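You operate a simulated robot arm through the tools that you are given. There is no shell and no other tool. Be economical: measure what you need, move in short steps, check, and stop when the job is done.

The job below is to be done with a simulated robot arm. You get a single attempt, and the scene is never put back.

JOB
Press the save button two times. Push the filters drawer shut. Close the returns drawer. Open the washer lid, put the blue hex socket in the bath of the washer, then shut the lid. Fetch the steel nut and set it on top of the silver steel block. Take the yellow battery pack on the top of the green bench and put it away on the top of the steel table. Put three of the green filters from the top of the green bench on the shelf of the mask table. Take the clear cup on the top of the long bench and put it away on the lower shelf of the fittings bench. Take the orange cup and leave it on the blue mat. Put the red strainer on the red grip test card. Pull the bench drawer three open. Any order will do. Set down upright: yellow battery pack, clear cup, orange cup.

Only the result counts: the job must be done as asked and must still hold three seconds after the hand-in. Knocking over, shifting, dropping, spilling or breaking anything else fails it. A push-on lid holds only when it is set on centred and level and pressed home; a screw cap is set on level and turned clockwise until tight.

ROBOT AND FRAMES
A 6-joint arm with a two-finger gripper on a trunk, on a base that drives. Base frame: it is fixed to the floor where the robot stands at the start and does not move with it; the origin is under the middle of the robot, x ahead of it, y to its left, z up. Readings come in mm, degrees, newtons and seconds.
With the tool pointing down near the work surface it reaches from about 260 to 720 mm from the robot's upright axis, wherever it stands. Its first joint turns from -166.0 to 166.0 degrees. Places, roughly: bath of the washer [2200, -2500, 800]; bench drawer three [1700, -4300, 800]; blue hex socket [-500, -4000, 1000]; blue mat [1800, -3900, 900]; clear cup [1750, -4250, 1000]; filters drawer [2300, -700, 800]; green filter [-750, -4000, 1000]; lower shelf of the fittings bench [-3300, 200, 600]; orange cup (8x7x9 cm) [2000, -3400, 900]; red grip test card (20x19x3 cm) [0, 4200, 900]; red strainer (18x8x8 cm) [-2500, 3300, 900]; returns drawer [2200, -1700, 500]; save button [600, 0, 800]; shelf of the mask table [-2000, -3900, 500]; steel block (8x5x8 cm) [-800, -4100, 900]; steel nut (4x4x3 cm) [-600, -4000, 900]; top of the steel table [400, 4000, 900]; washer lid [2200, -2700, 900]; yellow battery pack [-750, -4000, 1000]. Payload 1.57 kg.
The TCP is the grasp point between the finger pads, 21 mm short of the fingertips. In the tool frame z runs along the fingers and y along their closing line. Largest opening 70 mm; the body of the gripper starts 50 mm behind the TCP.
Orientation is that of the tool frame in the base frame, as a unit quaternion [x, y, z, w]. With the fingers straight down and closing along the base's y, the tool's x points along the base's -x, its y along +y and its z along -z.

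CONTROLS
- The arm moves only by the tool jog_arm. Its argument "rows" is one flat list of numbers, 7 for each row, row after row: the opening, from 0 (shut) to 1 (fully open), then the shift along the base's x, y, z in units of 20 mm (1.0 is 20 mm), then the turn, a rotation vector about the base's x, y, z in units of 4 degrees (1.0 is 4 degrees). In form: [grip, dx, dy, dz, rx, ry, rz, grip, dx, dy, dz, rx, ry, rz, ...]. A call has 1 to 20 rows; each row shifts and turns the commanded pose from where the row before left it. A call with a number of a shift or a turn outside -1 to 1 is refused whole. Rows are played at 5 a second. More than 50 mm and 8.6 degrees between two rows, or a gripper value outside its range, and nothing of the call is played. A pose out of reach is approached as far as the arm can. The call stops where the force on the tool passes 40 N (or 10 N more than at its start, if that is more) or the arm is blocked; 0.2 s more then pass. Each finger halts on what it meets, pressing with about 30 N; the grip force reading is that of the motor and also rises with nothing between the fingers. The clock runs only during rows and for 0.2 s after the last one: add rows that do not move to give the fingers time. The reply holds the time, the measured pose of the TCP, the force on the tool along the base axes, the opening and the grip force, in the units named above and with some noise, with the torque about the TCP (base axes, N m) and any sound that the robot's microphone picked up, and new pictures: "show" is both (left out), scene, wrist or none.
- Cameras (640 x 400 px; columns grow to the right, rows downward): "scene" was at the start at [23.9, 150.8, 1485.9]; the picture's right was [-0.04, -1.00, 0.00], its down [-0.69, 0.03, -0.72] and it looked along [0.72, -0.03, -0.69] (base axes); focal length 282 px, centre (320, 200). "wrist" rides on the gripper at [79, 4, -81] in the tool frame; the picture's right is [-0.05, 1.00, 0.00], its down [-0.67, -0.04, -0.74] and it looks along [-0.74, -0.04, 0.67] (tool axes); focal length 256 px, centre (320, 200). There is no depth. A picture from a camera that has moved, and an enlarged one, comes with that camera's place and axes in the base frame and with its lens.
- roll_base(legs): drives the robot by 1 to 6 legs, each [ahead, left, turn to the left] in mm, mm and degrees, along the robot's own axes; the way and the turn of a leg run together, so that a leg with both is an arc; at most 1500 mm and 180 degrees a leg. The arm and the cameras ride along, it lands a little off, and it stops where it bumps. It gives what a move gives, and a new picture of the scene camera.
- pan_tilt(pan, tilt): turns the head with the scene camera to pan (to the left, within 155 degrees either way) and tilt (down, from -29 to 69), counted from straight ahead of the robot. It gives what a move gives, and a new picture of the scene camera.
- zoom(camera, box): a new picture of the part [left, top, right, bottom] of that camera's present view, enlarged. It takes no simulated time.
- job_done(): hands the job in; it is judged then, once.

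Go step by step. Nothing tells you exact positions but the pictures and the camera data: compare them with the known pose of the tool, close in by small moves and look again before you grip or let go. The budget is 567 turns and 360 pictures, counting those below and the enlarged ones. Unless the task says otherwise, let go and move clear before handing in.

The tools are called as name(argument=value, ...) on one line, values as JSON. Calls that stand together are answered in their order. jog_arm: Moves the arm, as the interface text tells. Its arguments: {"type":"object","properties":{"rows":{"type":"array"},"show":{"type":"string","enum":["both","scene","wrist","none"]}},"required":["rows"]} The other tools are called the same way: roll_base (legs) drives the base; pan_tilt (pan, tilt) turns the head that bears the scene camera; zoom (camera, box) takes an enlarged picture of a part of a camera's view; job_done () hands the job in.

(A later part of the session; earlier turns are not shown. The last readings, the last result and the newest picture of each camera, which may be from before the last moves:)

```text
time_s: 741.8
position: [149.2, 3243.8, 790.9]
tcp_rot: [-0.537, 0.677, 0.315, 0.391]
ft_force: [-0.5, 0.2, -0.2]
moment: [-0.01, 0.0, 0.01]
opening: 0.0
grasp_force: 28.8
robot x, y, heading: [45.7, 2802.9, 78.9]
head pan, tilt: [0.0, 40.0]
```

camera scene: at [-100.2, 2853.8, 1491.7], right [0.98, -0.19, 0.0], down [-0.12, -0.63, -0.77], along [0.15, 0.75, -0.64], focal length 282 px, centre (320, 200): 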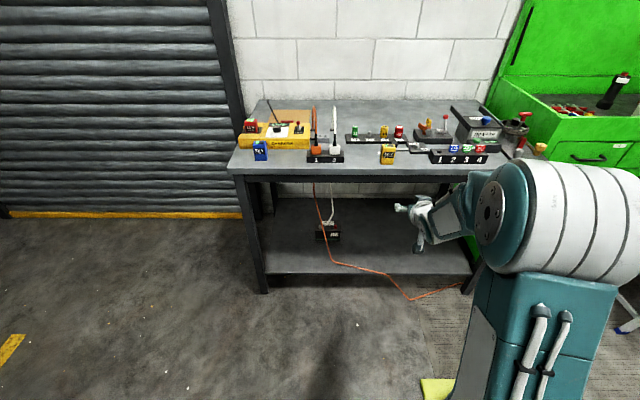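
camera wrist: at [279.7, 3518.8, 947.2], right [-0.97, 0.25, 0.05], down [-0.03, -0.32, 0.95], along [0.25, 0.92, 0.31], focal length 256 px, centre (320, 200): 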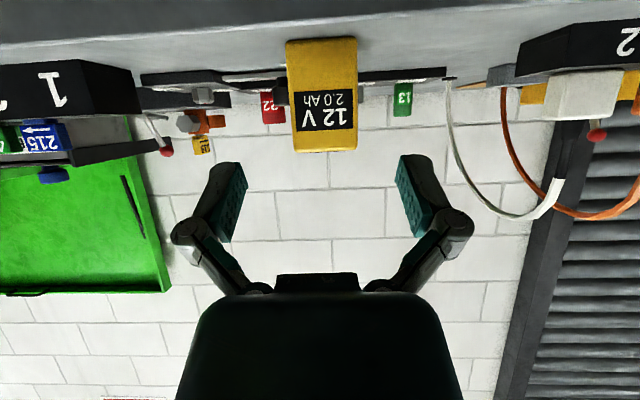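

jog_arm(rows=[0, -0.033, -0.167, 0.98, -0.932, 0.183, 0, 0, -0.033, -0.167, 0.98, -0.932, 0.183, 0, 0, -0.033, -0.167, 0.98, -0.932, 0.183, 0, 0, -0.033, -0.167, 0.98, -0.932, 0.183, 0, 0, -0.033, -0.167, 0.98, -0.932, 0.183, 0, 0, -0.033, -0.167, 0.98, -0.932, 0.183, 0, 0, -0.033, -0.167, 0.98, -0.932, 0.183, 0, 0, -0.033, -0.167, 0.98, -0.932, 0.183, 0, 0, -0.033, -0.167, 0.98, -0.932, 0.183, 0, 0, -0.033, -0.167, 0.98, -0.932, 0.183, 0, 0, -0.033, -0.167, 0.98, -0.932, 0.183, 0, 0, -0.033, -0.167, 0.98, -0.932, 0.183, 0, 0, -0.033, -0.167, 0.98, -0.932, 0.183, 0, 0, -0.033, -0.167, 0.98, -0.932, 0.183, 0, 0, -0.033, -0.167, 0.98, -0.932, 0.183, 0, 0, -0.033, -0.167, 0.98, -0.932, 0.183, 0], show="none")

pan_tilt(pan=90, tilt=25)

```text
time_s: 745.2
position: [136.6, 3192.6, 1104.3]
tcp_rot: [-0.628, 0.778, -0.012, 0.003]
ft_force: [0.2, -0.9, -0.7]
moment: [0.0, 0.03, 0.01]
opening: 0.0
grasp_force: 28.8
robot x, y, heading: [45.9, 2798.9, 78.9]
head pan, tilt: [0.0, 40.0]
```

```text
time_s: 746.9
position: [137.7, 3192.5, 1104.9]
tcp_rot: [-0.627, 0.779, -0.011, 0.004]
ft_force: [0.5, -0.1, -0.2]
moment: [-0.01, 0.01, -0.01]
opening: 0.2
grasp_force: 28.7
robot x, y, heading: [44.1, 2800.7, 79.2]
head pan, tilt: [90.0, 25.0]
camera scene: at [-207.5, 2787.2, 1515.0], right [0.19, 0.98, 0.0], down [0.42, -0.08, -0.91], along [-0.89, 0.17, -0.42], focal length 282 px, centre (320, 200)
```

scene: 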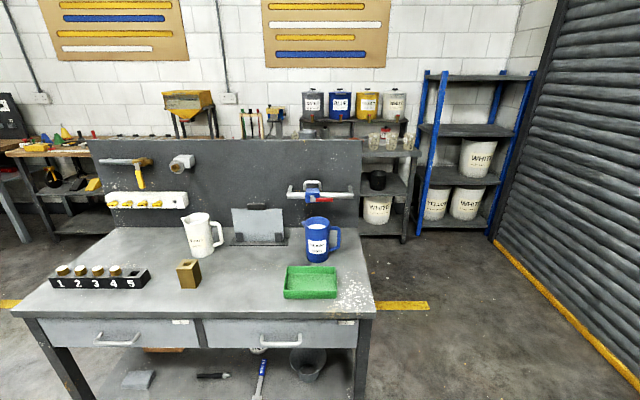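

zoom(camera="scene", box=[230, 80, 430, 230])

```text
2.67 times, centred on (330, 155) of scene
camera zoom: at [-207.5, 2787.2, 1515.0], right [0.19, 0.98, 0.0], down [0.42, -0.08, -0.91], along [-0.89, 0.17, -0.42], focal length 751 px, centre (293, 320)
```

zoom: 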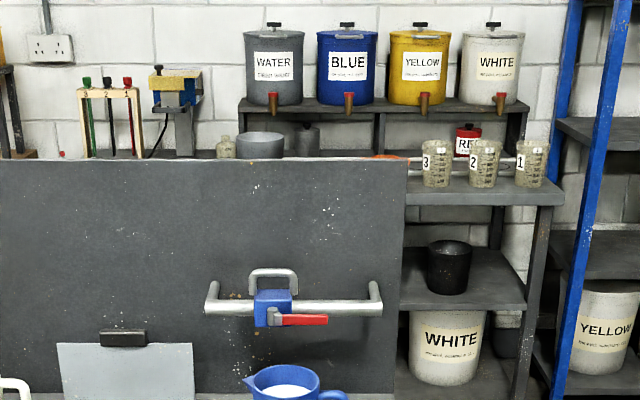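

The rack with the strainer stands behind that grey table. I turn west and pass between the grey table and the steel table.

roll_base(legs=[[0, 0, 100.8], [400, -300, 0], [50, -350, 0], [1200, 0, 0]])

pan_tilt(pan=0, tilt=30)

```text
time_s: 749.9
position: [-264.7, 3057.6, 1103.9]
tcp_rot: [0.942, -0.334, 0.007, -0.009]
ft_force: [-0.6, 0.1, -0.9]
moment: [-0.01, -0.03, 0.03]
opening: 0.1
grasp_force: 29.1
robot x, y, heading: [46.0, 2802.4, 142.2]
head pan, tilt: [90.0, 25.0]
stopped in leg 1: the robot was blocked; the commanded pose is now the measured one
camera scene: at [-58.5, 2566.2, 1514.9], right [-0.79, 0.61, 0.0], down [0.26, 0.33, -0.91], along [-0.55, -0.72, -0.42], focal length 282 px, centre (320, 200)
```

scene: 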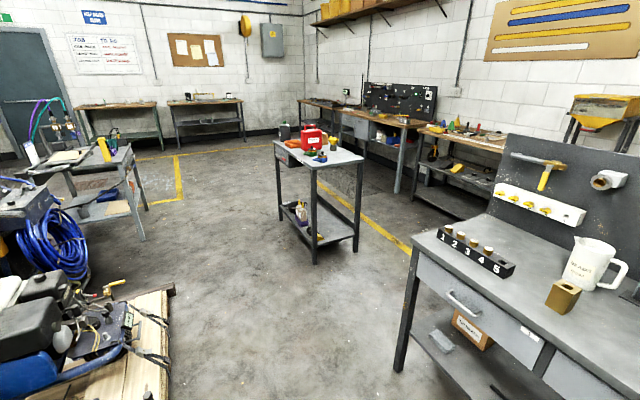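

```text
time_s: 751.6
position: [-262.4, 3059.3, 1103.5]
tcp_rot: [0.942, -0.335, 0.008, -0.008]
ft_force: [0.1, 1.0, 0.7]
moment: [-0.01, 0.01, 0.04]
opening: 0.0
grasp_force: 28.7
robot x, y, heading: [49.8, 2796.0, 142.7]
head pan, tilt: [0.0, 30.0]
camera scene: at [-74.2, 2694.0, 1506.9], right [0.61, 0.79, 0.0], down [0.4, -0.31, -0.87], along [-0.68, 0.53, -0.5], focal length 282 px, centre (320, 200)
```

scene: 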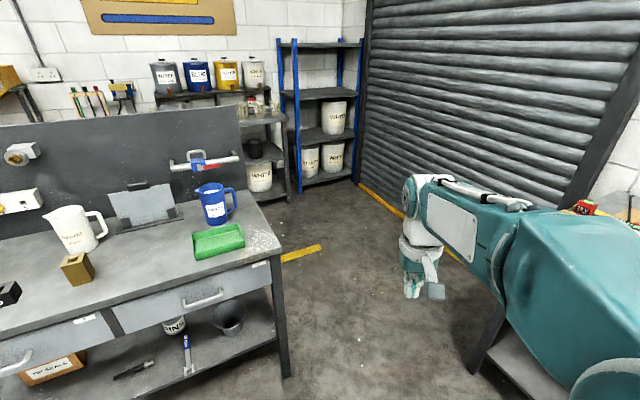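

The turn was blocked; I look behind to see by what.

pan_tilt(pan=-120, tilt=50)

pan_tilt(pan=140, tilt=50)

```text
time_s: 753.6
position: [-264.0, 3058.3, 1104.4]
tcp_rot: [0.942, -0.335, 0.008, -0.01]
ft_force: [-0.2, -0.3, 0.4]
moment: [0.0, 0.01, -0.01]
opening: 0.2
grasp_force: 28.5
robot x, y, heading: [45.7, 2798.4, 142.2]
head pan, tilt: [-120.0, 50.0]
camera scene: at [68.8, 2668.1, 1477.6], right [0.38, -0.93, 0.0], down [-0.71, -0.29, -0.64], along [0.6, 0.24, -0.77], focal length 282 px, centre (320, 200)
```

scene: 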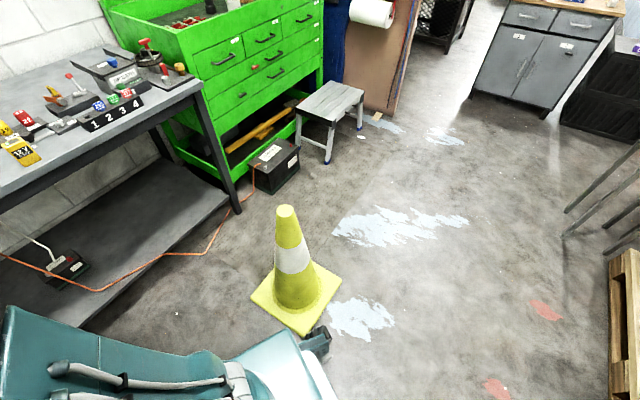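

```text
time_s: 757.2
position: [-264.8, 3058.1, 1105.3]
tcp_rot: [0.942, -0.334, 0.008, -0.009]
ft_force: [-0.2, 0.6, -0.9]
moment: [-0.05, -0.02, 0.0]
opening: 0.0
grasp_force: 28.3
robot x, y, heading: [45.2, 2797.7, 142.2]
head pan, tilt: [140.0, 50.0]
camera scene: at [14.0, 2563.6, 1477.5], right [-0.98, -0.21, 0.0], down [-0.16, 0.75, -0.64], along [0.14, -0.63, -0.77], focal length 282 px, centre (320, 200)
```

scene: 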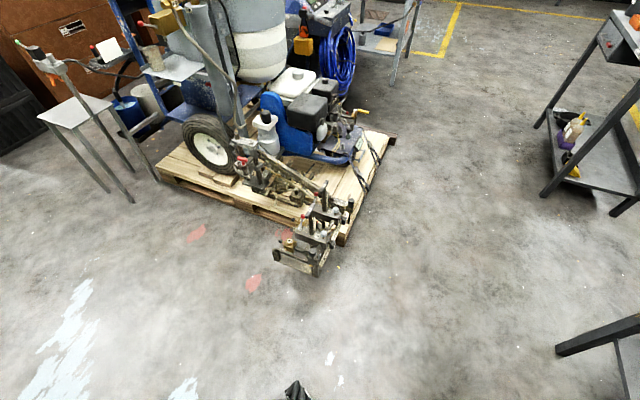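

The rear wheel just touched the cone's base; comparing positions, the cone has not moved. I go ahead 200 mm first and then finish the turn and the route.

roll_base(legs=[[220, 0, 0], [0, 0, 37.5]])

pan_tilt(pan=-20, tilt=40)

```text
time_s: 760.7
position: [-531.0, 2949.2, 1104.6]
tcp_rot: [1.0, -0.015, 0.004, -0.012]
ft_force: [0.2, 0.5, -0.1]
moment: [0.06, -0.01, 0.0]
opening: 0.0
grasp_force: 28.6
robot x, y, heading: [-127.2, 2932.8, 179.6]
head pan, tilt: [140.0, 50.0]
camera scene: at [-11.2, 2724.3, 1477.2], right [-0.65, -0.76, 0.0], down [-0.58, 0.5, -0.64], along [0.49, -0.41, -0.77], focal length 282 px, centre (320, 200)
```

scene: 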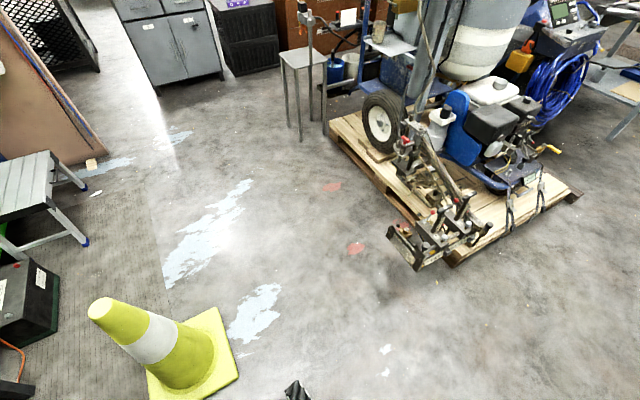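

```text
time_s: 763.1
position: [-532.7, 2950.8, 1104.4]
tcp_rot: [1.0, -0.014, 0.005, -0.01]
ft_force: [-0.1, 0.2, 0.9]
moment: [-0.01, -0.03, 0.0]
opening: 0.3
grasp_force: 28.9
robot x, y, heading: [-129.8, 2932.1, 179.9]
head pan, tilt: [-20.0, 40.0]
camera scene: at [-149.9, 2806.0, 1491.7], right [0.35, 0.94, 0.0], down [0.6, -0.22, -0.77], along [-0.72, 0.26, -0.64], focal length 282 px, centre (320, 200)
```

scene: 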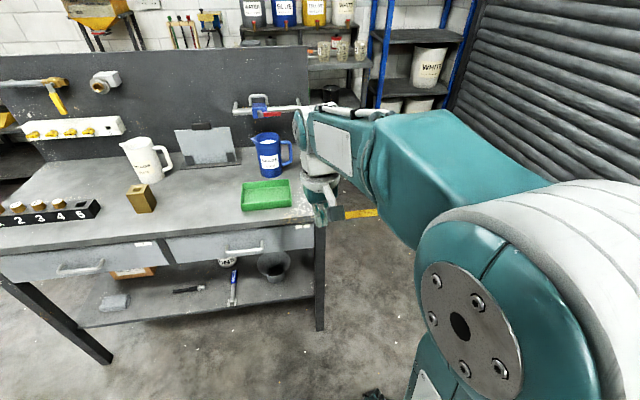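

roll_base(legs=[[260, 0, 0], [0, -490, 0], [1300, 0, 0]])

pan_tilt(pan=0, tilt=30)

```text
time_s: 773.6
position: [-2088.7, 3430.1, 1105.6]
tcp_rot: [1.0, -0.012, 0.005, -0.013]
ft_force: [0.2, -0.2, -0.5]
moment: [0.01, -0.01, 0.0]
opening: 0.1
grasp_force: 28.5
robot x, y, heading: [-1686.5, 3420.0, 179.7]
head pan, tilt: [-20.0, 40.0]
camera scene: at [-1705.2, 3289.2, 1491.4], right [0.34, 0.94, 0.0], down [0.6, -0.22, -0.77], along [-0.72, 0.27, -0.64], focal length 282 px, centre (320, 200)
```

scene: 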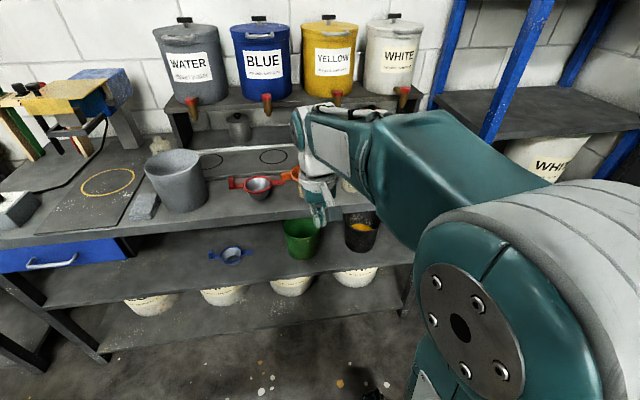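

```text
time_s: 774.4
position: [-2088.0, 3429.7, 1105.0]
tcp_rot: [1.0, -0.012, 0.004, -0.013]
ft_force: [2.0, -1.1, -0.1]
moment: [0.03, -0.01, 0.02]
opening: 0.0
grasp_force: 28.5
robot x, y, heading: [-1682.7, 3415.3, 179.9]
head pan, tilt: [0.0, 30.0]
camera scene: at [-1715.8, 3258.3, 1506.6], right [0.0, 1.0, 0.0], down [0.5, 0.0, -0.87], along [-0.87, 0.0, -0.5], focal length 282 px, centre (320, 200)
```

scene: 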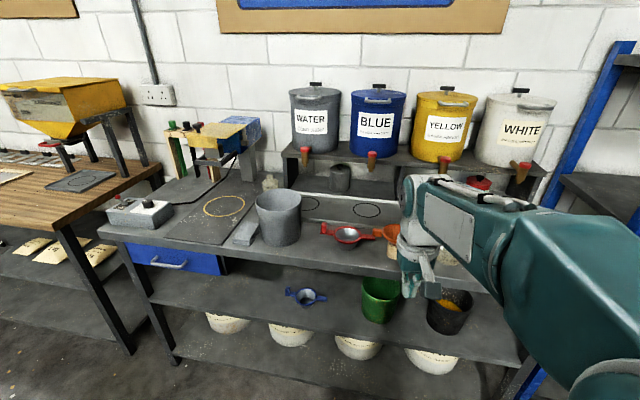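

I see the red strainer on the rack's top near (348, 233), beside an orange one. I zoom in.

zoom(camera="scene", box=[240, 190, 440, 300])

zoom(camera="wrist", box=[120, 60, 520, 310])

```text
3.20 times, centred on (340, 245) of scene
camera zoom: at [-1715.8, 3258.3, 1506.6], right [0.0, 1.0, 0.0], down [0.5, 0.0, -0.87], along [-0.87, 0.0, -0.5], focal length 901 px, centre (256, 56)
```

zoom: 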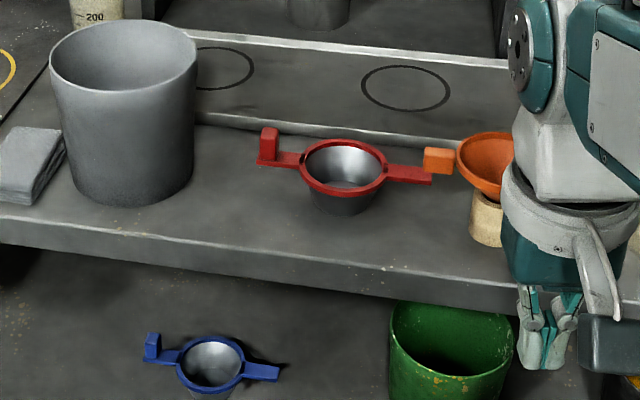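

```text
1.60 times, centred on (320, 185) of wrist
camera zoom: at [-2009.2, 3420.7, 1186.0], right [-0.08, -1.0, -0.03], down [-0.67, 0.03, 0.74], along [-0.74, 0.08, -0.67], focal length 410 px, centre (320, 224)
```

zoom: 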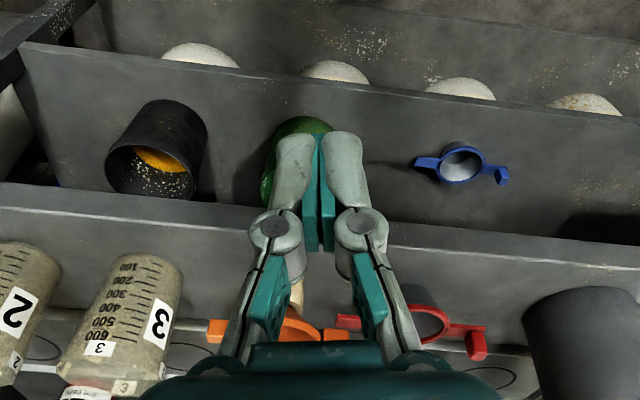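

The red strainer is a rimmed bowl (~85 mm) with two arms, near (-2447, 3345). I'll pinch its near rim wall, fingers closing fore-and-aft. I square up to the rack (≈169°) and get closer.

roll_base(legs=[[0, 180, 0], [180, 0, -11]])

jog_arm(rows=[0.6, 0, 0, 0, 0, 0, 1, 0.6, 0, 0, 0, 0, 0, 1, 0.6, 0, 0, 0, 0, 0, 1, 0.6, 0, 0, 0, 0, 0, 1, 0.6, 0, 0, 0, 0, 0, 1, 0.6, 0, 0, 0, 0, 0, 0], show="none")

zoom(camera="scene", box=[200, 150, 480, 325])

```text
time_s: 777.0
position: [-2256.1, 3344.0, 1105.8]
tcp_rot: [0.994, -0.108, 0.005, -0.012]
ft_force: [-0.1, -0.4, -0.5]
moment: [0.0, 0.02, 0.02]
opening: 0.1
grasp_force: 29.2
robot x, y, heading: [-1862.5, 3254.3, 168.6]
head pan, tilt: [0.0, 30.0]
camera scene: at [-1923.7, 3106.2, 1506.8], right [0.19, 0.98, 0.0], down [0.49, -0.09, -0.87], along [-0.85, 0.17, -0.5], focal length 282 px, centre (320, 200)
```

scene: 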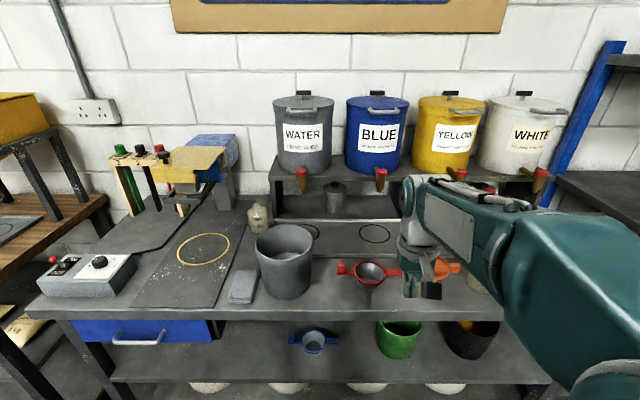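

```text
time_s: 778.4
position: [-2257.0, 3346.0, 1104.3]
tcp_rot: [0.998, 0.066, 0.004, -0.013]
ft_force: [-0.3, 0.4, -0.1]
moment: [-0.01, -0.03, 0.01]
opening: 42.1
grasp_force: 0.2
robot x, y, heading: [-1863.0, 3253.0, 169.1]
head pan, tilt: [0.0, 30.0]
```

```text
2.29 times, centred on (340, 238) of scene
camera zoom: at [-1923.4, 3108.0, 1507.0], right [0.19, 0.98, 0.0], down [0.49, -0.1, -0.87], along [-0.85, 0.17, -0.5], focal length 644 px, centre (274, 114)
```

zoom: 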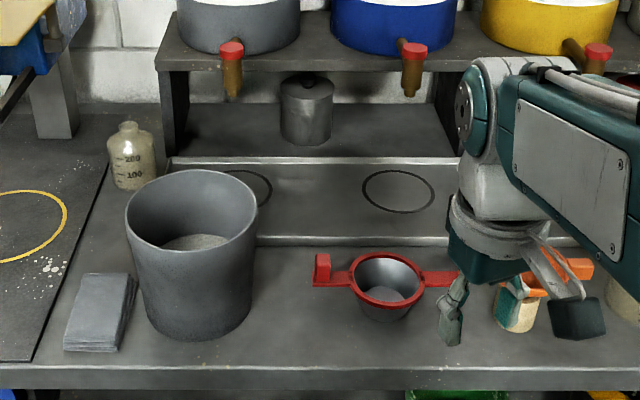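

Rim centre triangulates to (-2441, 3345, 964). I yaw the hand to 90° (camera to the right) while moving above the near rim.

jog_arm(rows=[0.6, -0.43, -0.02, 0, 0, 0, 1, 0.6, -0.43, -0.02, 0, 0, 0, 1, 0.6, -0.43, -0.02, 0, 0, 0, 1, 0.6, -0.43, -0.02, 0, 0, 0, 1, 0.6, -0.43, -0.02, 0, 0, 0, 1, 0.6, -0.43, -0.02, 0, 0, 0, 1, 0.6, -0.43, -0.02, 0, 0, 0, 1, 0.6, -0.43, -0.02, 0, 0, 0, 1, 0.6, -0.43, -0.02, 0, 0, 0, 1, 0.6, -0.43, -0.02, 0, 0, 0, 1, 0.6, -0.43, -0.02, 0, 0, 0, 1, 0.6, -0.43, -0.02, 0, 0, 0, 1, 0.6, -0.43, -0.02, 0, 0, 0, 1, 0.6, -0.43, -0.02, 0, 0, 0, 1, 0.6, -0.43, -0.02, 0, 0, 0, 1, 0.6, -0.43, -0.02, 0, 0, 0, 1, 0.6, -0.43, -0.02, 0, 0, 0, 1, 0.6, 0, 0, 0, 0, 0, 0.5, 0.6, 0, 0, 0, 0, 0, 0])

```text
time_s: 782.4
position: [-2402.5, 3338.7, 1104.8]
tcp_rot: [0.779, 0.627, -0.004, -0.012]
ft_force: [-0.3, -0.4, 0.2]
moment: [0.01, 0.02, -0.02]
opening: 42.0
grasp_force: 0.0
robot x, y, heading: [-1862.9, 3252.3, 169.0]
head pan, tilt: [0.0, 30.0]
camera scene: at [-1924.2, 3108.1, 1507.0], right [0.19, 0.98, 0.0], down [0.49, -0.1, -0.87], along [-0.85, 0.17, -0.5], focal length 282 px, centre (320, 200)
camera wrist: at [-2380.3, 3414.2, 1185.9], right [0.96, -0.26, -0.02], down [-0.16, -0.65, 0.74], along [-0.21, -0.71, -0.67], focal length 256 px, centre (320, 200)
```

scene: 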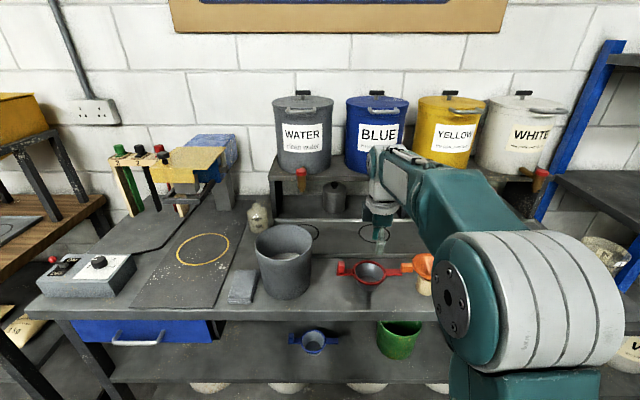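
wrist: 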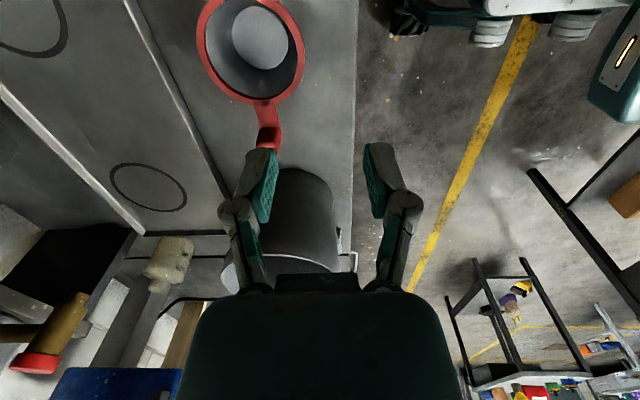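

The wrist view suggests the rim centre is nearer (-2454, 3360). I lower to z ≈ 1040 with that shift and re-measure.

jog_arm(rows=[0.6, -0.5, 0.4, -0.8, 0, 0, 0, 0.6, 0, 0.3, -0.8, 0, 0, 0, 0.6, 0, 0, -0.8, 0, 0, 0, 0.6, 0, 0, -0.8, 0, 0, 0, 0.6, 0, 0, 0, 0, 0, 0], show="wrist")

```text
time_s: 783.6
position: [-2413.6, 3352.9, 1040.1]
tcp_rot: [0.779, 0.627, -0.004, -0.012]
ft_force: [0.2, -0.6, -0.9]
moment: [-0.03, -0.05, 0.01]
opening: 42.0
grasp_force: 0.2
robot x, y, heading: [-1863.0, 3255.8, 168.9]
head pan, tilt: [0.0, 30.0]
camera wrist: at [-2390.4, 3428.2, 1121.9], right [0.96, -0.27, -0.02], down [-0.16, -0.65, 0.74], along [-0.21, -0.71, -0.67], focal length 256 px, centre (320, 200)
```

wrist: 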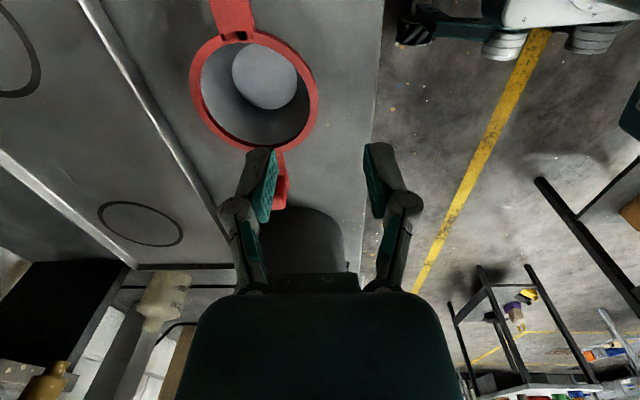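

Re-measured: rim centre ≈ (-2455, 3365), z ≈ 958. I shift over the near wall and descend to just above it.

jog_arm(rows=[0.6, -0.22, 0.25, -0.8, 0, 0, 0, 0.6, 0, 0, -0.8, 0, 0, 0, 0.6, 0, 0, -0.8, 0, 0, 0, 0.6, 0, 0, 0, 0, 0, 0], show="wrist")

```text
time_s: 784.6
position: [-2416.6, 3357.5, 992.6]
tcp_rot: [0.779, 0.627, -0.004, -0.011]
ft_force: [0.1, -0.6, 0.3]
moment: [0.0, 0.04, -0.03]
opening: 41.8
grasp_force: 0.0
robot x, y, heading: [-1863.7, 3255.0, 169.0]
head pan, tilt: [0.0, 30.0]
camera wrist: at [-2394.4, 3433.1, 1074.0], right [0.96, -0.27, -0.02], down [-0.16, -0.65, 0.74], along [-0.21, -0.71, -0.67], focal length 256 px, centre (320, 200)
```

wrist: 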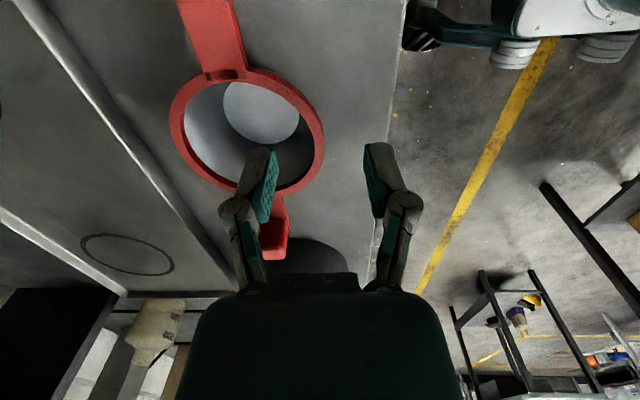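

The rim's near edge is right below. I descend 40 mm and close.

jog_arm(rows=[0.6, -0.15, 0, -0.7, 0, 0, 0, 0.6, 0, 0, -0.7, 0, 0, 0, 0.6, 0, 0, -0.6, 0, 0, 0, 0.6, 0, 0, 0, 0, 0, 0], show="wrist")

```text
time_s: 785.6
position: [-2419.0, 3358.0, 953.4]
tcp_rot: [0.778, 0.628, -0.004, -0.011]
ft_force: [0.9, -0.9, -0.7]
moment: [-0.01, -0.02, -0.02]
opening: 42.0
grasp_force: 0.1
robot x, y, heading: [-1863.6, 3252.7, 168.9]
head pan, tilt: [0.0, 30.0]
camera wrist: at [-2397.6, 3433.2, 1033.7], right [0.96, -0.27, -0.02], down [-0.16, -0.65, 0.74], along [-0.21, -0.71, -0.67], focal length 256 px, centre (320, 200)
```

wrist: 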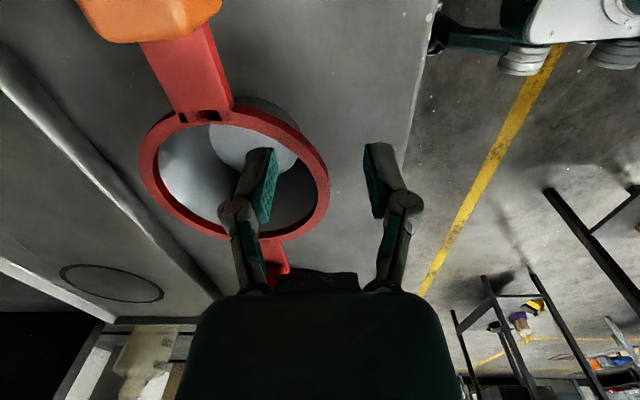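

jog_arm(rows=[0.35, 0, 0, 0, 0, 0, 0, 0.15, 0, 0, 0, 0, 0, 0, 0, 0, 0, 0, 0, 0, 0, 0, 0, 0, 0, 0, 0, 0, 0, 0, 0, 0, 0, 0, 0], show="wrist")

```text
time_s: 786.8
position: [-2420.4, 3358.8, 953.2]
tcp_rot: [0.778, 0.628, -0.002, -0.011]
ft_force: [-0.4, 0.6, 4.0]
moment: [0.02, 0.23, -0.08]
opening: 6.0
grasp_force: 30.0
robot x, y, heading: [-1864.3, 3254.1, 168.9]
head pan, tilt: [0.0, 30.0]
camera wrist: at [-2397.7, 3433.2, 1034.2], right [0.96, -0.27, -0.02], down [-0.16, -0.65, 0.74], along [-0.21, -0.71, -0.67], focal length 256 px, centre (320, 200)
```

wrist: 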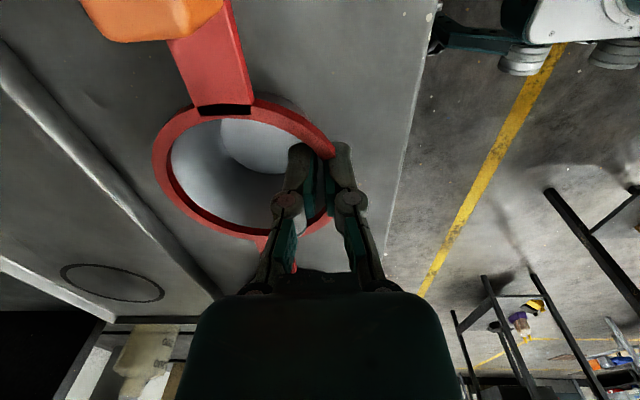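

Gripped. I lift slowly, watching the orange strainer next to it.

jog_arm(rows=[0, 0, 0, 0.25, 0, 0, 0, 0, 0, 0, 0.25, 0, 0, 0, 0, 0, 0, 0.5, 0, 0, 0, 0, 0, 0, 0, 0, 0, 0])

```text
time_s: 787.8
position: [-2419.8, 3357.9, 972.3]
tcp_rot: [0.779, 0.627, -0.004, -0.012]
ft_force: [-0.9, 0.1, -1.1]
moment: [0.03, -0.04, 0.0]
opening: 6.1
grasp_force: 29.7
robot x, y, heading: [-1863.0, 3254.5, 169.0]
head pan, tilt: [0.0, 30.0]
camera scene: at [-1924.4, 3108.2, 1507.0], right [0.19, 0.98, 0.0], down [0.49, -0.1, -0.87], along [-0.85, 0.17, -0.5], focal length 282 px, centre (320, 200)
camera wrist: at [-2397.5, 3433.5, 1053.9], right [0.96, -0.27, -0.02], down [-0.16, -0.65, 0.74], along [-0.21, -0.71, -0.67], focal length 256 px, centre (320, 200)
```

scene: 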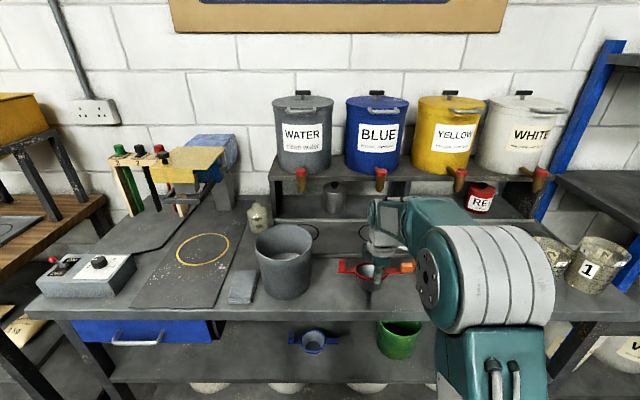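
wrist: 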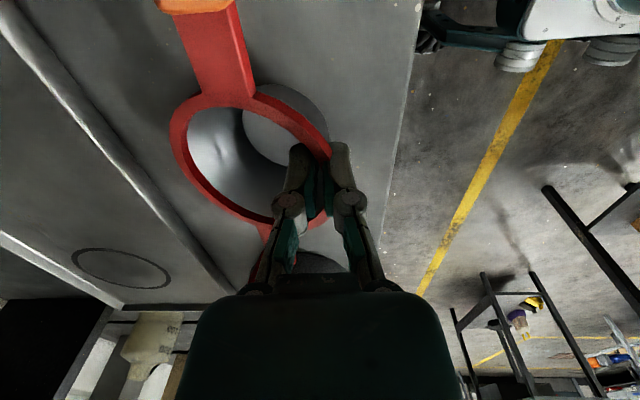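

It lifts freely. I raise further to z ≈ 1100.

jog_arm(rows=[0, 0, 0, 0.8, 0, 0, 0, 0, 0, 0, 0.9, 0, 0, 0, 0, 0, 0, 0.9, 0, 0, 0, 0, 0, 0, 0.9, 0, 0, 0, 0, 0, 0, 0.9, 0, 0, 0, 0, 0, 0, 0.9, 0, 0, 0, 0, 0, 0, 0.9, 0, 0, 0])

```text
time_s: 789.4
position: [-2420.8, 3358.9, 1097.3]
tcp_rot: [0.779, 0.627, -0.004, -0.011]
ft_force: [-0.4, -0.4, -0.1]
moment: [0.02, -0.01, -0.01]
opening: 5.7
grasp_force: 29.9
robot x, y, heading: [-1864.8, 3254.2, 169.1]
head pan, tilt: [0.0, 30.0]
camera scene: at [-1924.3, 3108.2, 1507.0], right [0.19, 0.98, 0.0], down [0.49, -0.1, -0.87], along [-0.85, 0.17, -0.5], focal length 282 px, centre (320, 200)
camera wrist: at [-2397.7, 3433.9, 1178.6], right [0.96, -0.27, -0.02], down [-0.16, -0.65, 0.74], along [-0.21, -0.71, -0.67], focal length 256 px, centre (320, 200)
```

scene: 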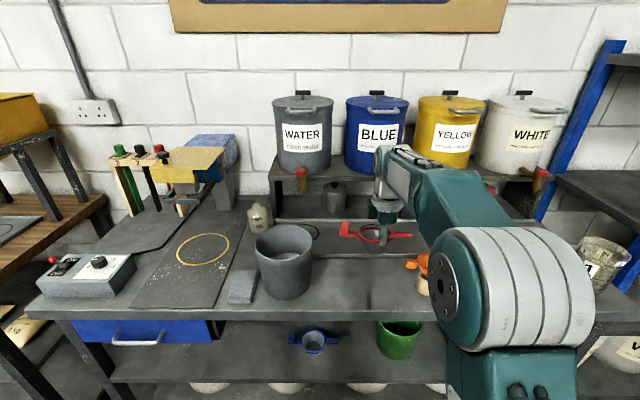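
wrist: 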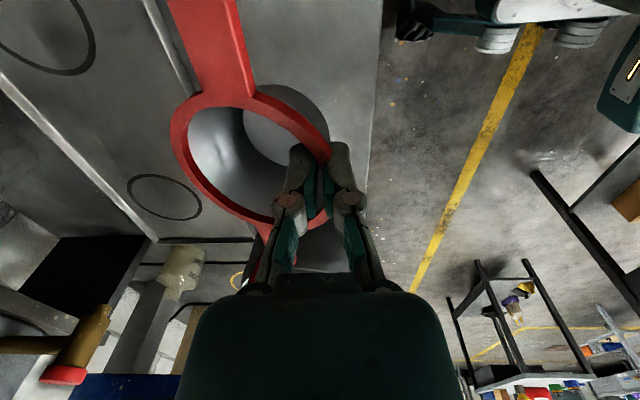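

The strainer hangs well. I back off, retract the hand, move to the open area by the shutter, and turn toward the steel table's left end.

roll_base(legs=[[-300, 0, 0]])

jog_arm(rows=[0, 0.9, -0.18, 0, 0, 0, 0, 0, 0.9, -0.18, 0, 0, 0, 0, 0, 0.9, -0.18, 0, 0, 0, 0, 0, 0.9, -0.18, 0, 0, 0, 0, 0, 0.9, -0.18, 0, 0, 0, 0, 0, 0.9, -0.18, 0, 0, 0, 0], show="none")

roll_base(legs=[[0, -600, 0], [0, 0, -90], [0, 0, -90], [550, 0, 0]])

pan_tilt(pan=20, tilt=35)

```text
time_s: 791.5
position: [-2127.0, 3300.9, 1097.5]
tcp_rot: [0.779, 0.626, -0.004, -0.012]
ft_force: [-0.3, 0.0, 0.1]
moment: [0.01, -0.05, 0.0]
opening: 5.9
grasp_force: 29.6
robot x, y, heading: [-1567.8, 3198.9, 168.8]
head pan, tilt: [0.0, 30.0]
camera scene: at [-1630.1, 3050.5, 1507.0], right [0.19, 0.98, 0.0], down [0.49, -0.1, -0.87], along [-0.85, 0.17, -0.5], focal length 282 px, centre (320, 200)
```

scene: 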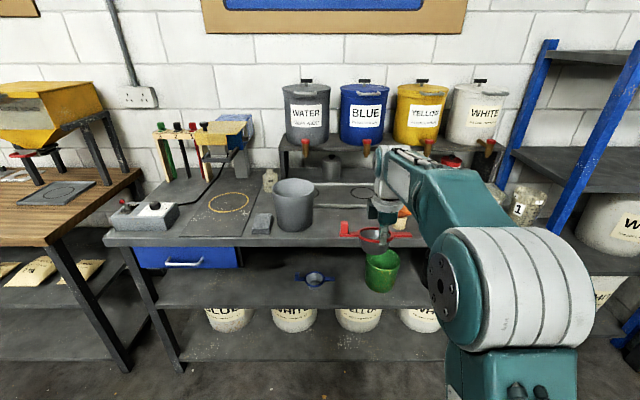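

```text
time_s: 792.9
position: [-2017.3, 3278.6, 1097.6]
tcp_rot: [0.779, 0.627, -0.004, -0.012]
ft_force: [0.3, -0.7, -0.6]
moment: [0.01, -0.05, -0.05]
opening: 5.9
grasp_force: 30.3
robot x, y, heading: [-1570.7, 3196.9, 168.9]
head pan, tilt: [0.0, 30.0]
```

```text
time_s: 806.7
position: [-460.7, 3592.3, 1097.4]
tcp_rot: [-0.624, 0.782, -0.013, 0.004]
ft_force: [-0.2, 0.3, -0.5]
moment: [0.0, 0.05, -0.01]
opening: 6.0
grasp_force: 29.7
robot x, y, heading: [-904.2, 3678.6, -11.4]
head pan, tilt: [0.0, 30.0]
camera scene: at [-845.4, 3821.0, 1507.0], right [-0.2, -0.98, 0.0], down [-0.49, 0.1, -0.87], along [0.85, -0.17, -0.5], focal length 282 px, centre (320, 200)
```

scene: 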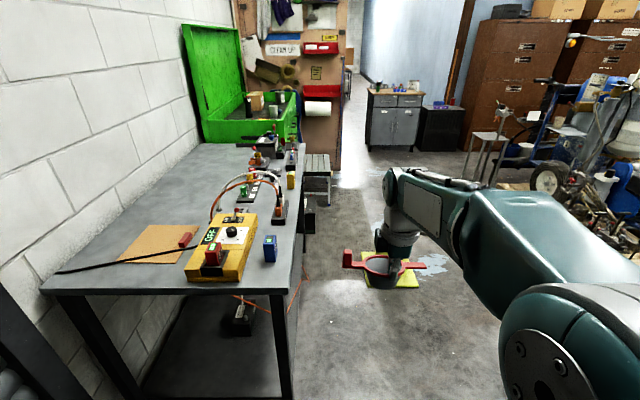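

```text
time_s: 807.6
position: [-460.4, 3591.8, 1096.3]
tcp_rot: [-0.624, 0.782, -0.012, 0.004]
ft_force: [0.2, -1.0, -1.1]
moment: [0.0, 0.02, 0.01]
opening: 6.0
grasp_force: 30.1
robot x, y, heading: [-907.6, 3676.3, -11.4]
head pan, tilt: [20.0, 35.0]
camera scene: at [-846.9, 3851.9, 1499.2], right [0.15, -0.99, 0.0], down [-0.57, -0.08, -0.82], along [0.81, 0.12, -0.57], focal length 282 px, centre (320, 200)
```

scene: 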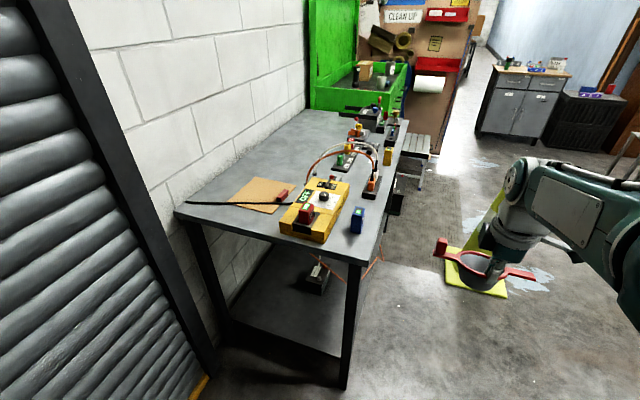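

I see the card (tan, with the red bar at its front) at about (15, 4208). I slide left and then forward to stand at the table's left end.

roll_base(legs=[[0, 560, 0]])

pan_tilt(pan=0, tilt=50)

```text
time_s: 810.8
position: [-350.5, 4130.5, 1097.9]
tcp_rot: [-0.624, 0.782, -0.01, 0.004]
ft_force: [0.5, -0.3, -0.1]
moment: [-0.02, 0.0, 0.04]
opening: 5.9
grasp_force: 30.6
robot x, y, heading: [-797.5, 4218.2, -11.5]
head pan, tilt: [20.0, 35.0]
camera scene: at [-737.0, 4388.7, 1499.6], right [0.15, -0.99, 0.0], down [-0.57, -0.08, -0.82], along [0.81, 0.12, -0.57], focal length 282 px, centre (320, 200)
```

scene: 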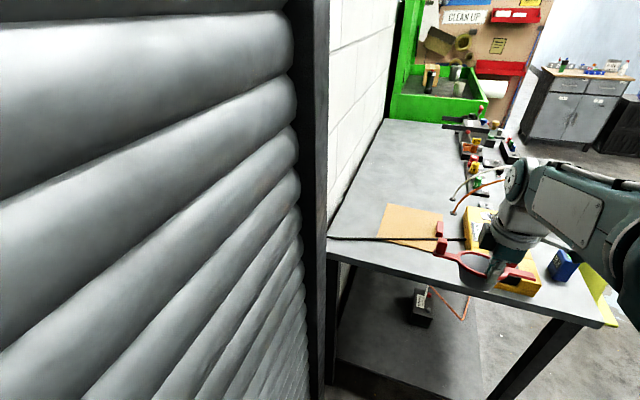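

```text
time_s: 811.6
position: [-350.9, 4131.9, 1097.1]
tcp_rot: [-0.624, 0.781, -0.012, 0.004]
ft_force: [0.3, -0.5, -0.3]
moment: [-0.01, 0.03, 0.0]
opening: 5.9
grasp_force: 30.3
robot x, y, heading: [-797.7, 4215.7, -11.6]
head pan, tilt: [0.0, 50.0]
camera scene: at [-748.0, 4363.2, 1477.6], right [-0.2, -0.98, 0.0], down [-0.75, 0.15, -0.64], along [0.63, -0.13, -0.77], focal length 282 px, centre (320, 200)
```

scene: 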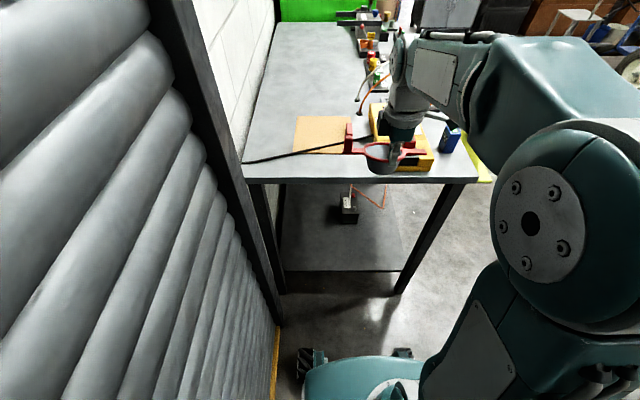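

The card is straight ahead, about 150 mm left of the robot's axis. I drive 185 mm forward.

roll_base(legs=[[185, 0, 0]])

pan_tilt(pan=0, tilt=55)

zoom(camera="scene", box=[220, 60, 460, 240])

```text
time_s: 813.1
position: [-170.3, 4093.4, 1096.4]
tcp_rot: [-0.623, 0.782, -0.011, 0.004]
ft_force: [-0.6, 0.3, -1.0]
moment: [-0.04, 0.02, 0.0]
opening: 5.7
grasp_force: 30.0
robot x, y, heading: [-620.0, 4180.3, -11.6]
head pan, tilt: [0.0, 50.0]
camera scene: at [-568.5, 4326.8, 1477.5], right [-0.2, -0.98, 0.0], down [-0.75, 0.15, -0.64], along [0.63, -0.13, -0.77], focal length 282 px, centre (320, 200)
```

scene: 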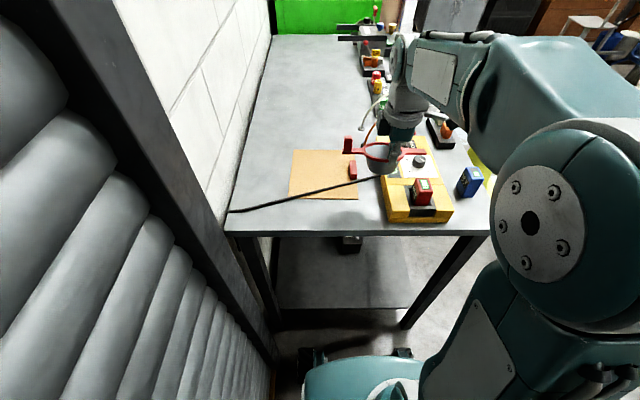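

```text
time_s: 813.8
position: [-171.0, 4095.5, 1096.1]
tcp_rot: [-0.623, 0.782, -0.012, 0.003]
ft_force: [0.3, 0.4, -0.1]
moment: [-0.01, 0.01, 0.0]
opening: 6.1
grasp_force: 29.9
robot x, y, heading: [-622.0, 4180.1, -11.7]
head pan, tilt: [0.0, 55.0]
camera scene: at [-573.2, 4327.9, 1471.0], right [-0.2, -0.98, 0.0], down [-0.8, 0.17, -0.57], along [0.56, -0.12, -0.82], focal length 282 px, centre (320, 200)
```

scene: 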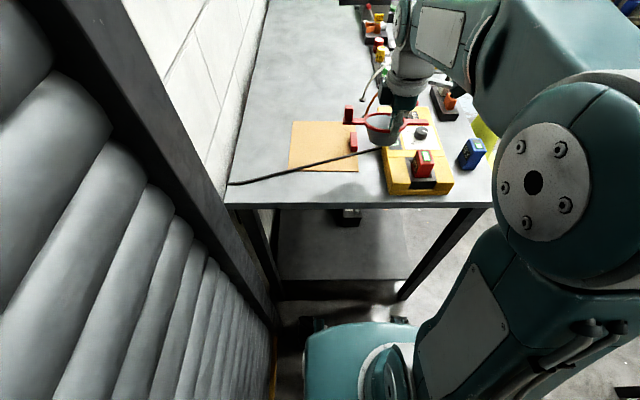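

```text
2.22 times, centred on (340, 150) of scene
camera zoom: at [-573.2, 4327.9, 1471.0], right [-0.2, -0.98, 0.0], down [-0.8, 0.17, -0.57], along [0.56, -0.12, -0.82], focal length 626 px, centre (276, 311)
```

zoom: 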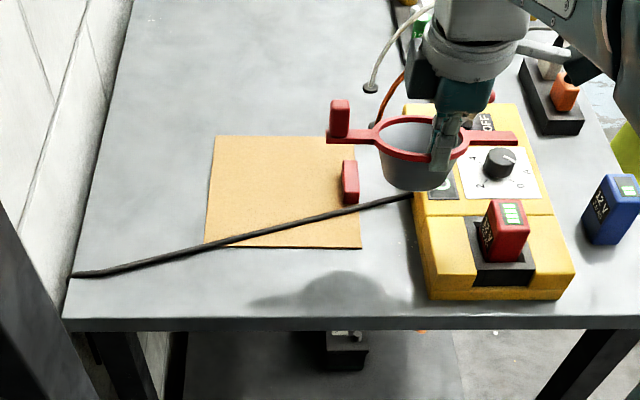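

Clear view: the card's free middle is at about (16, 4201), clear of the cable and the red bar. I move the strainer above it.

jog_arm(rows=[0, 0.83, 0.63, 0, 0, 0, 0, 0, 0.83, 0.63, 0, 0, 0, 0, 0, 0.83, 0.63, 0, 0, 0, 0, 0, 0.83, 0.63, 0, 0, 0, 0, 0, 0.83, 0.63, 0, 0, 0, 0, 0, 0.83, 0.63, 0, 0, 0, 0, 0, 0.83, 0.63, 0, 0, 0, 0, 0, 0.83, 0.63, 0, 0, 0, 0, 0, 0.83, 0.63, 0, 0, 0, 0, 0, 0, 0, -0.9, 0, 0, 0, 0, 0, 0, -0.9, 0, 0, 0, 0, 0, 0, -0.9, 0, 0, 0, 0, 0, 0, 0, 0, 0, 0], show="wrist")

zoom(camera="scene", box=[220, 60, 460, 240])

```text
time_s: 816.6
position: [-21.1, 4208.3, 1043.0]
tcp_rot: [-0.623, 0.782, -0.011, 0.004]
ft_force: [-1.0, 0.7, -0.2]
moment: [0.0, 0.02, 0.02]
opening: 5.9
grasp_force: 30.1
robot x, y, heading: [-616.1, 4180.2, -11.4]
head pan, tilt: [0.0, 55.0]
camera wrist: at [-44.7, 4133.4, 1124.1], right [-0.96, 0.28, -0.02], down [0.17, 0.65, 0.74], along [0.22, 0.71, -0.67], focal length 256 px, centre (320, 200)
```

wrist: 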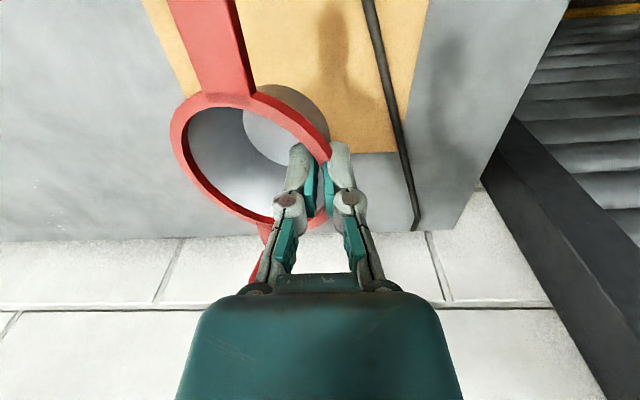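

```text
2.22 times, centred on (340, 150) of scene
camera zoom: at [-572.4, 4328.6, 1470.9], right [-0.2, -0.98, 0.0], down [-0.8, 0.17, -0.57], along [0.56, -0.12, -0.82], focal length 626 px, centre (276, 311)
```

zoom: 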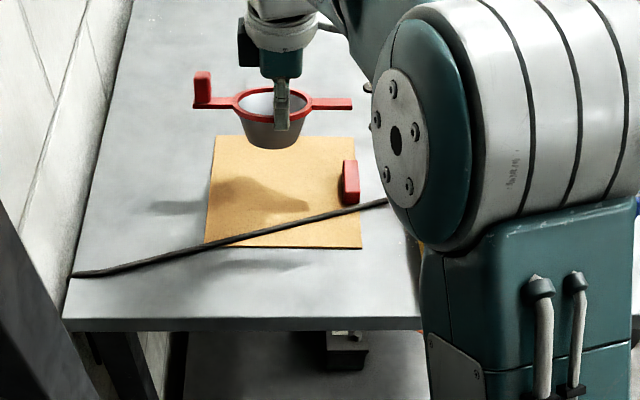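

The strainer hangs level above the card. I nudge 10 mm farther in and lower.

jog_arm(rows=[0, 0.5, -0.15, -0.6, 0, 0, 0, 0, 0, 0, -0.9, 0, 0, 0, 0, 0, 0, -0.9, 0, 0, 0, 0, 0, 0, -0.7, 0, 0, 0, 0, 0, 0, 0, 0, 0, 0], show="none")

zoom(camera="scene", box=[220, 60, 460, 240])

```text
time_s: 817.8
position: [-10.4, 4204.3, 981.0]
tcp_rot: [-0.623, 0.782, -0.011, 0.004]
ft_force: [0.4, -0.5, -0.5]
moment: [0.02, 0.02, 0.02]
opening: 6.1
grasp_force: 30.0
robot x, y, heading: [-619.6, 4178.8, -11.7]
head pan, tilt: [0.0, 55.0]
```

```text
2.22 times, centred on (340, 150) of scene
camera zoom: at [-572.3, 4328.6, 1470.9], right [-0.2, -0.98, 0.0], down [-0.8, 0.17, -0.57], along [0.56, -0.12, -0.82], focal length 626 px, centre (276, 311)
```

zoom: 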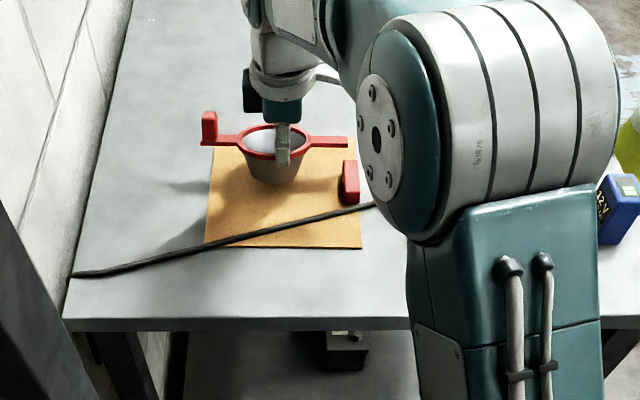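

jog_arm(rows=[0, 0, 0, -0.4, 0, 0, 0, 0, 0, 0, 0, 0, 0, 0], show="none")

jog_arm(rows=[0, 0, 0, -0.25, 0, 0, 0, 0, 0, 0, 0, 0, 0, 0], show="none")

jog_arm(rows=[0, 0, 0, -0.2, 0, 0, 0, 0, 0, 0, 0, 0, 0, 0], show="none")

jog_arm(rows=[0, 0, 0, -0.2, 0, 0, 0, 0, 0, 0, 0, 0, 0, 0], show="none")

```text
time_s: 818.4
position: [-10.7, 4204.6, 972.0]
tcp_rot: [-0.623, 0.782, -0.012, 0.004]
ft_force: [-0.5, 0.1, -1.5]
moment: [-0.03, 0.03, -0.03]
opening: 6.2
grasp_force: 30.1
robot x, y, heading: [-618.7, 4182.2, -11.8]
head pan, tilt: [0.0, 55.0]
```

```text
time_s: 819.0
position: [-12.1, 4206.6, 967.8]
tcp_rot: [-0.623, 0.782, -0.012, 0.004]
ft_force: [-1.9, 0.7, 2.3]
moment: [-0.02, -0.04, 0.03]
opening: 6.3
grasp_force: 30.0
robot x, y, heading: [-617.2, 4180.4, -11.8]
head pan, tilt: [0.0, 55.0]
```

```text
time_s: 819.6
position: [-11.6, 4205.9, 963.5]
tcp_rot: [-0.624, 0.782, -0.012, 0.003]
ft_force: [-0.6, 0.1, 2.6]
moment: [-0.1, -0.15, -0.09]
opening: 5.9
grasp_force: 30.2
robot x, y, heading: [-619.4, 4178.4, -11.6]
head pan, tilt: [0.0, 55.0]
```

```text
time_s: 820.2
position: [-11.3, 4205.5, 959.6]
tcp_rot: [-0.623, 0.782, -0.011, 0.004]
ft_force: [0.6, 1.1, 2.5]
moment: [0.09, -0.2, 0.05]
opening: 6.1
grasp_force: 30.2
robot x, y, heading: [-619.5, 4178.1, -12.1]
head pan, tilt: [0.0, 55.0]
```

jog_arm(rows=[0, 0, 0, -0.15, 0, 0, 0, 0, 0, 0, 0, 0, 0, 0], show="wrist")

zoom(camera="scene", box=[260, 90, 400, 195])

```text
time_s: 820.8
position: [-10.2, 4205.3, 957.3]
tcp_rot: [-0.623, 0.782, -0.011, 0.003]
ft_force: [-0.7, 1.8, 6.2]
moment: [0.22, -0.15, 0.17]
opening: 6.2
grasp_force: 30.1
robot x, y, heading: [-619.1, 4181.2, -11.8]
head pan, tilt: [0.0, 55.0]
camera wrist: at [-34.6, 4130.0, 1038.3], right [-0.96, 0.28, -0.02], down [0.17, 0.65, 0.74], along [0.22, 0.71, -0.67], focal length 256 px, centre (320, 200)
```

wrist: 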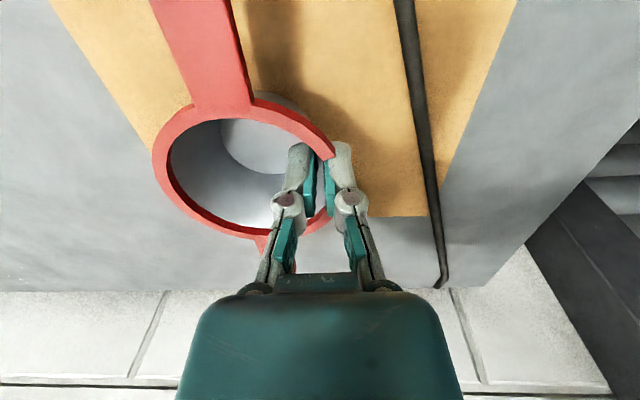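

```text
3.81 times, centred on (330, 142) of scene
camera zoom: at [-572.8, 4328.5, 1470.9], right [-0.2, -0.98, 0.0], down [-0.8, 0.17, -0.57], along [0.56, -0.12, -0.82], focal length 1073 px, centre (282, 419)
```

zoom: 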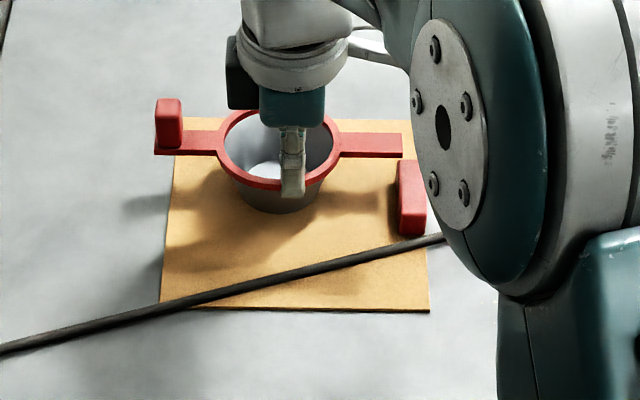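

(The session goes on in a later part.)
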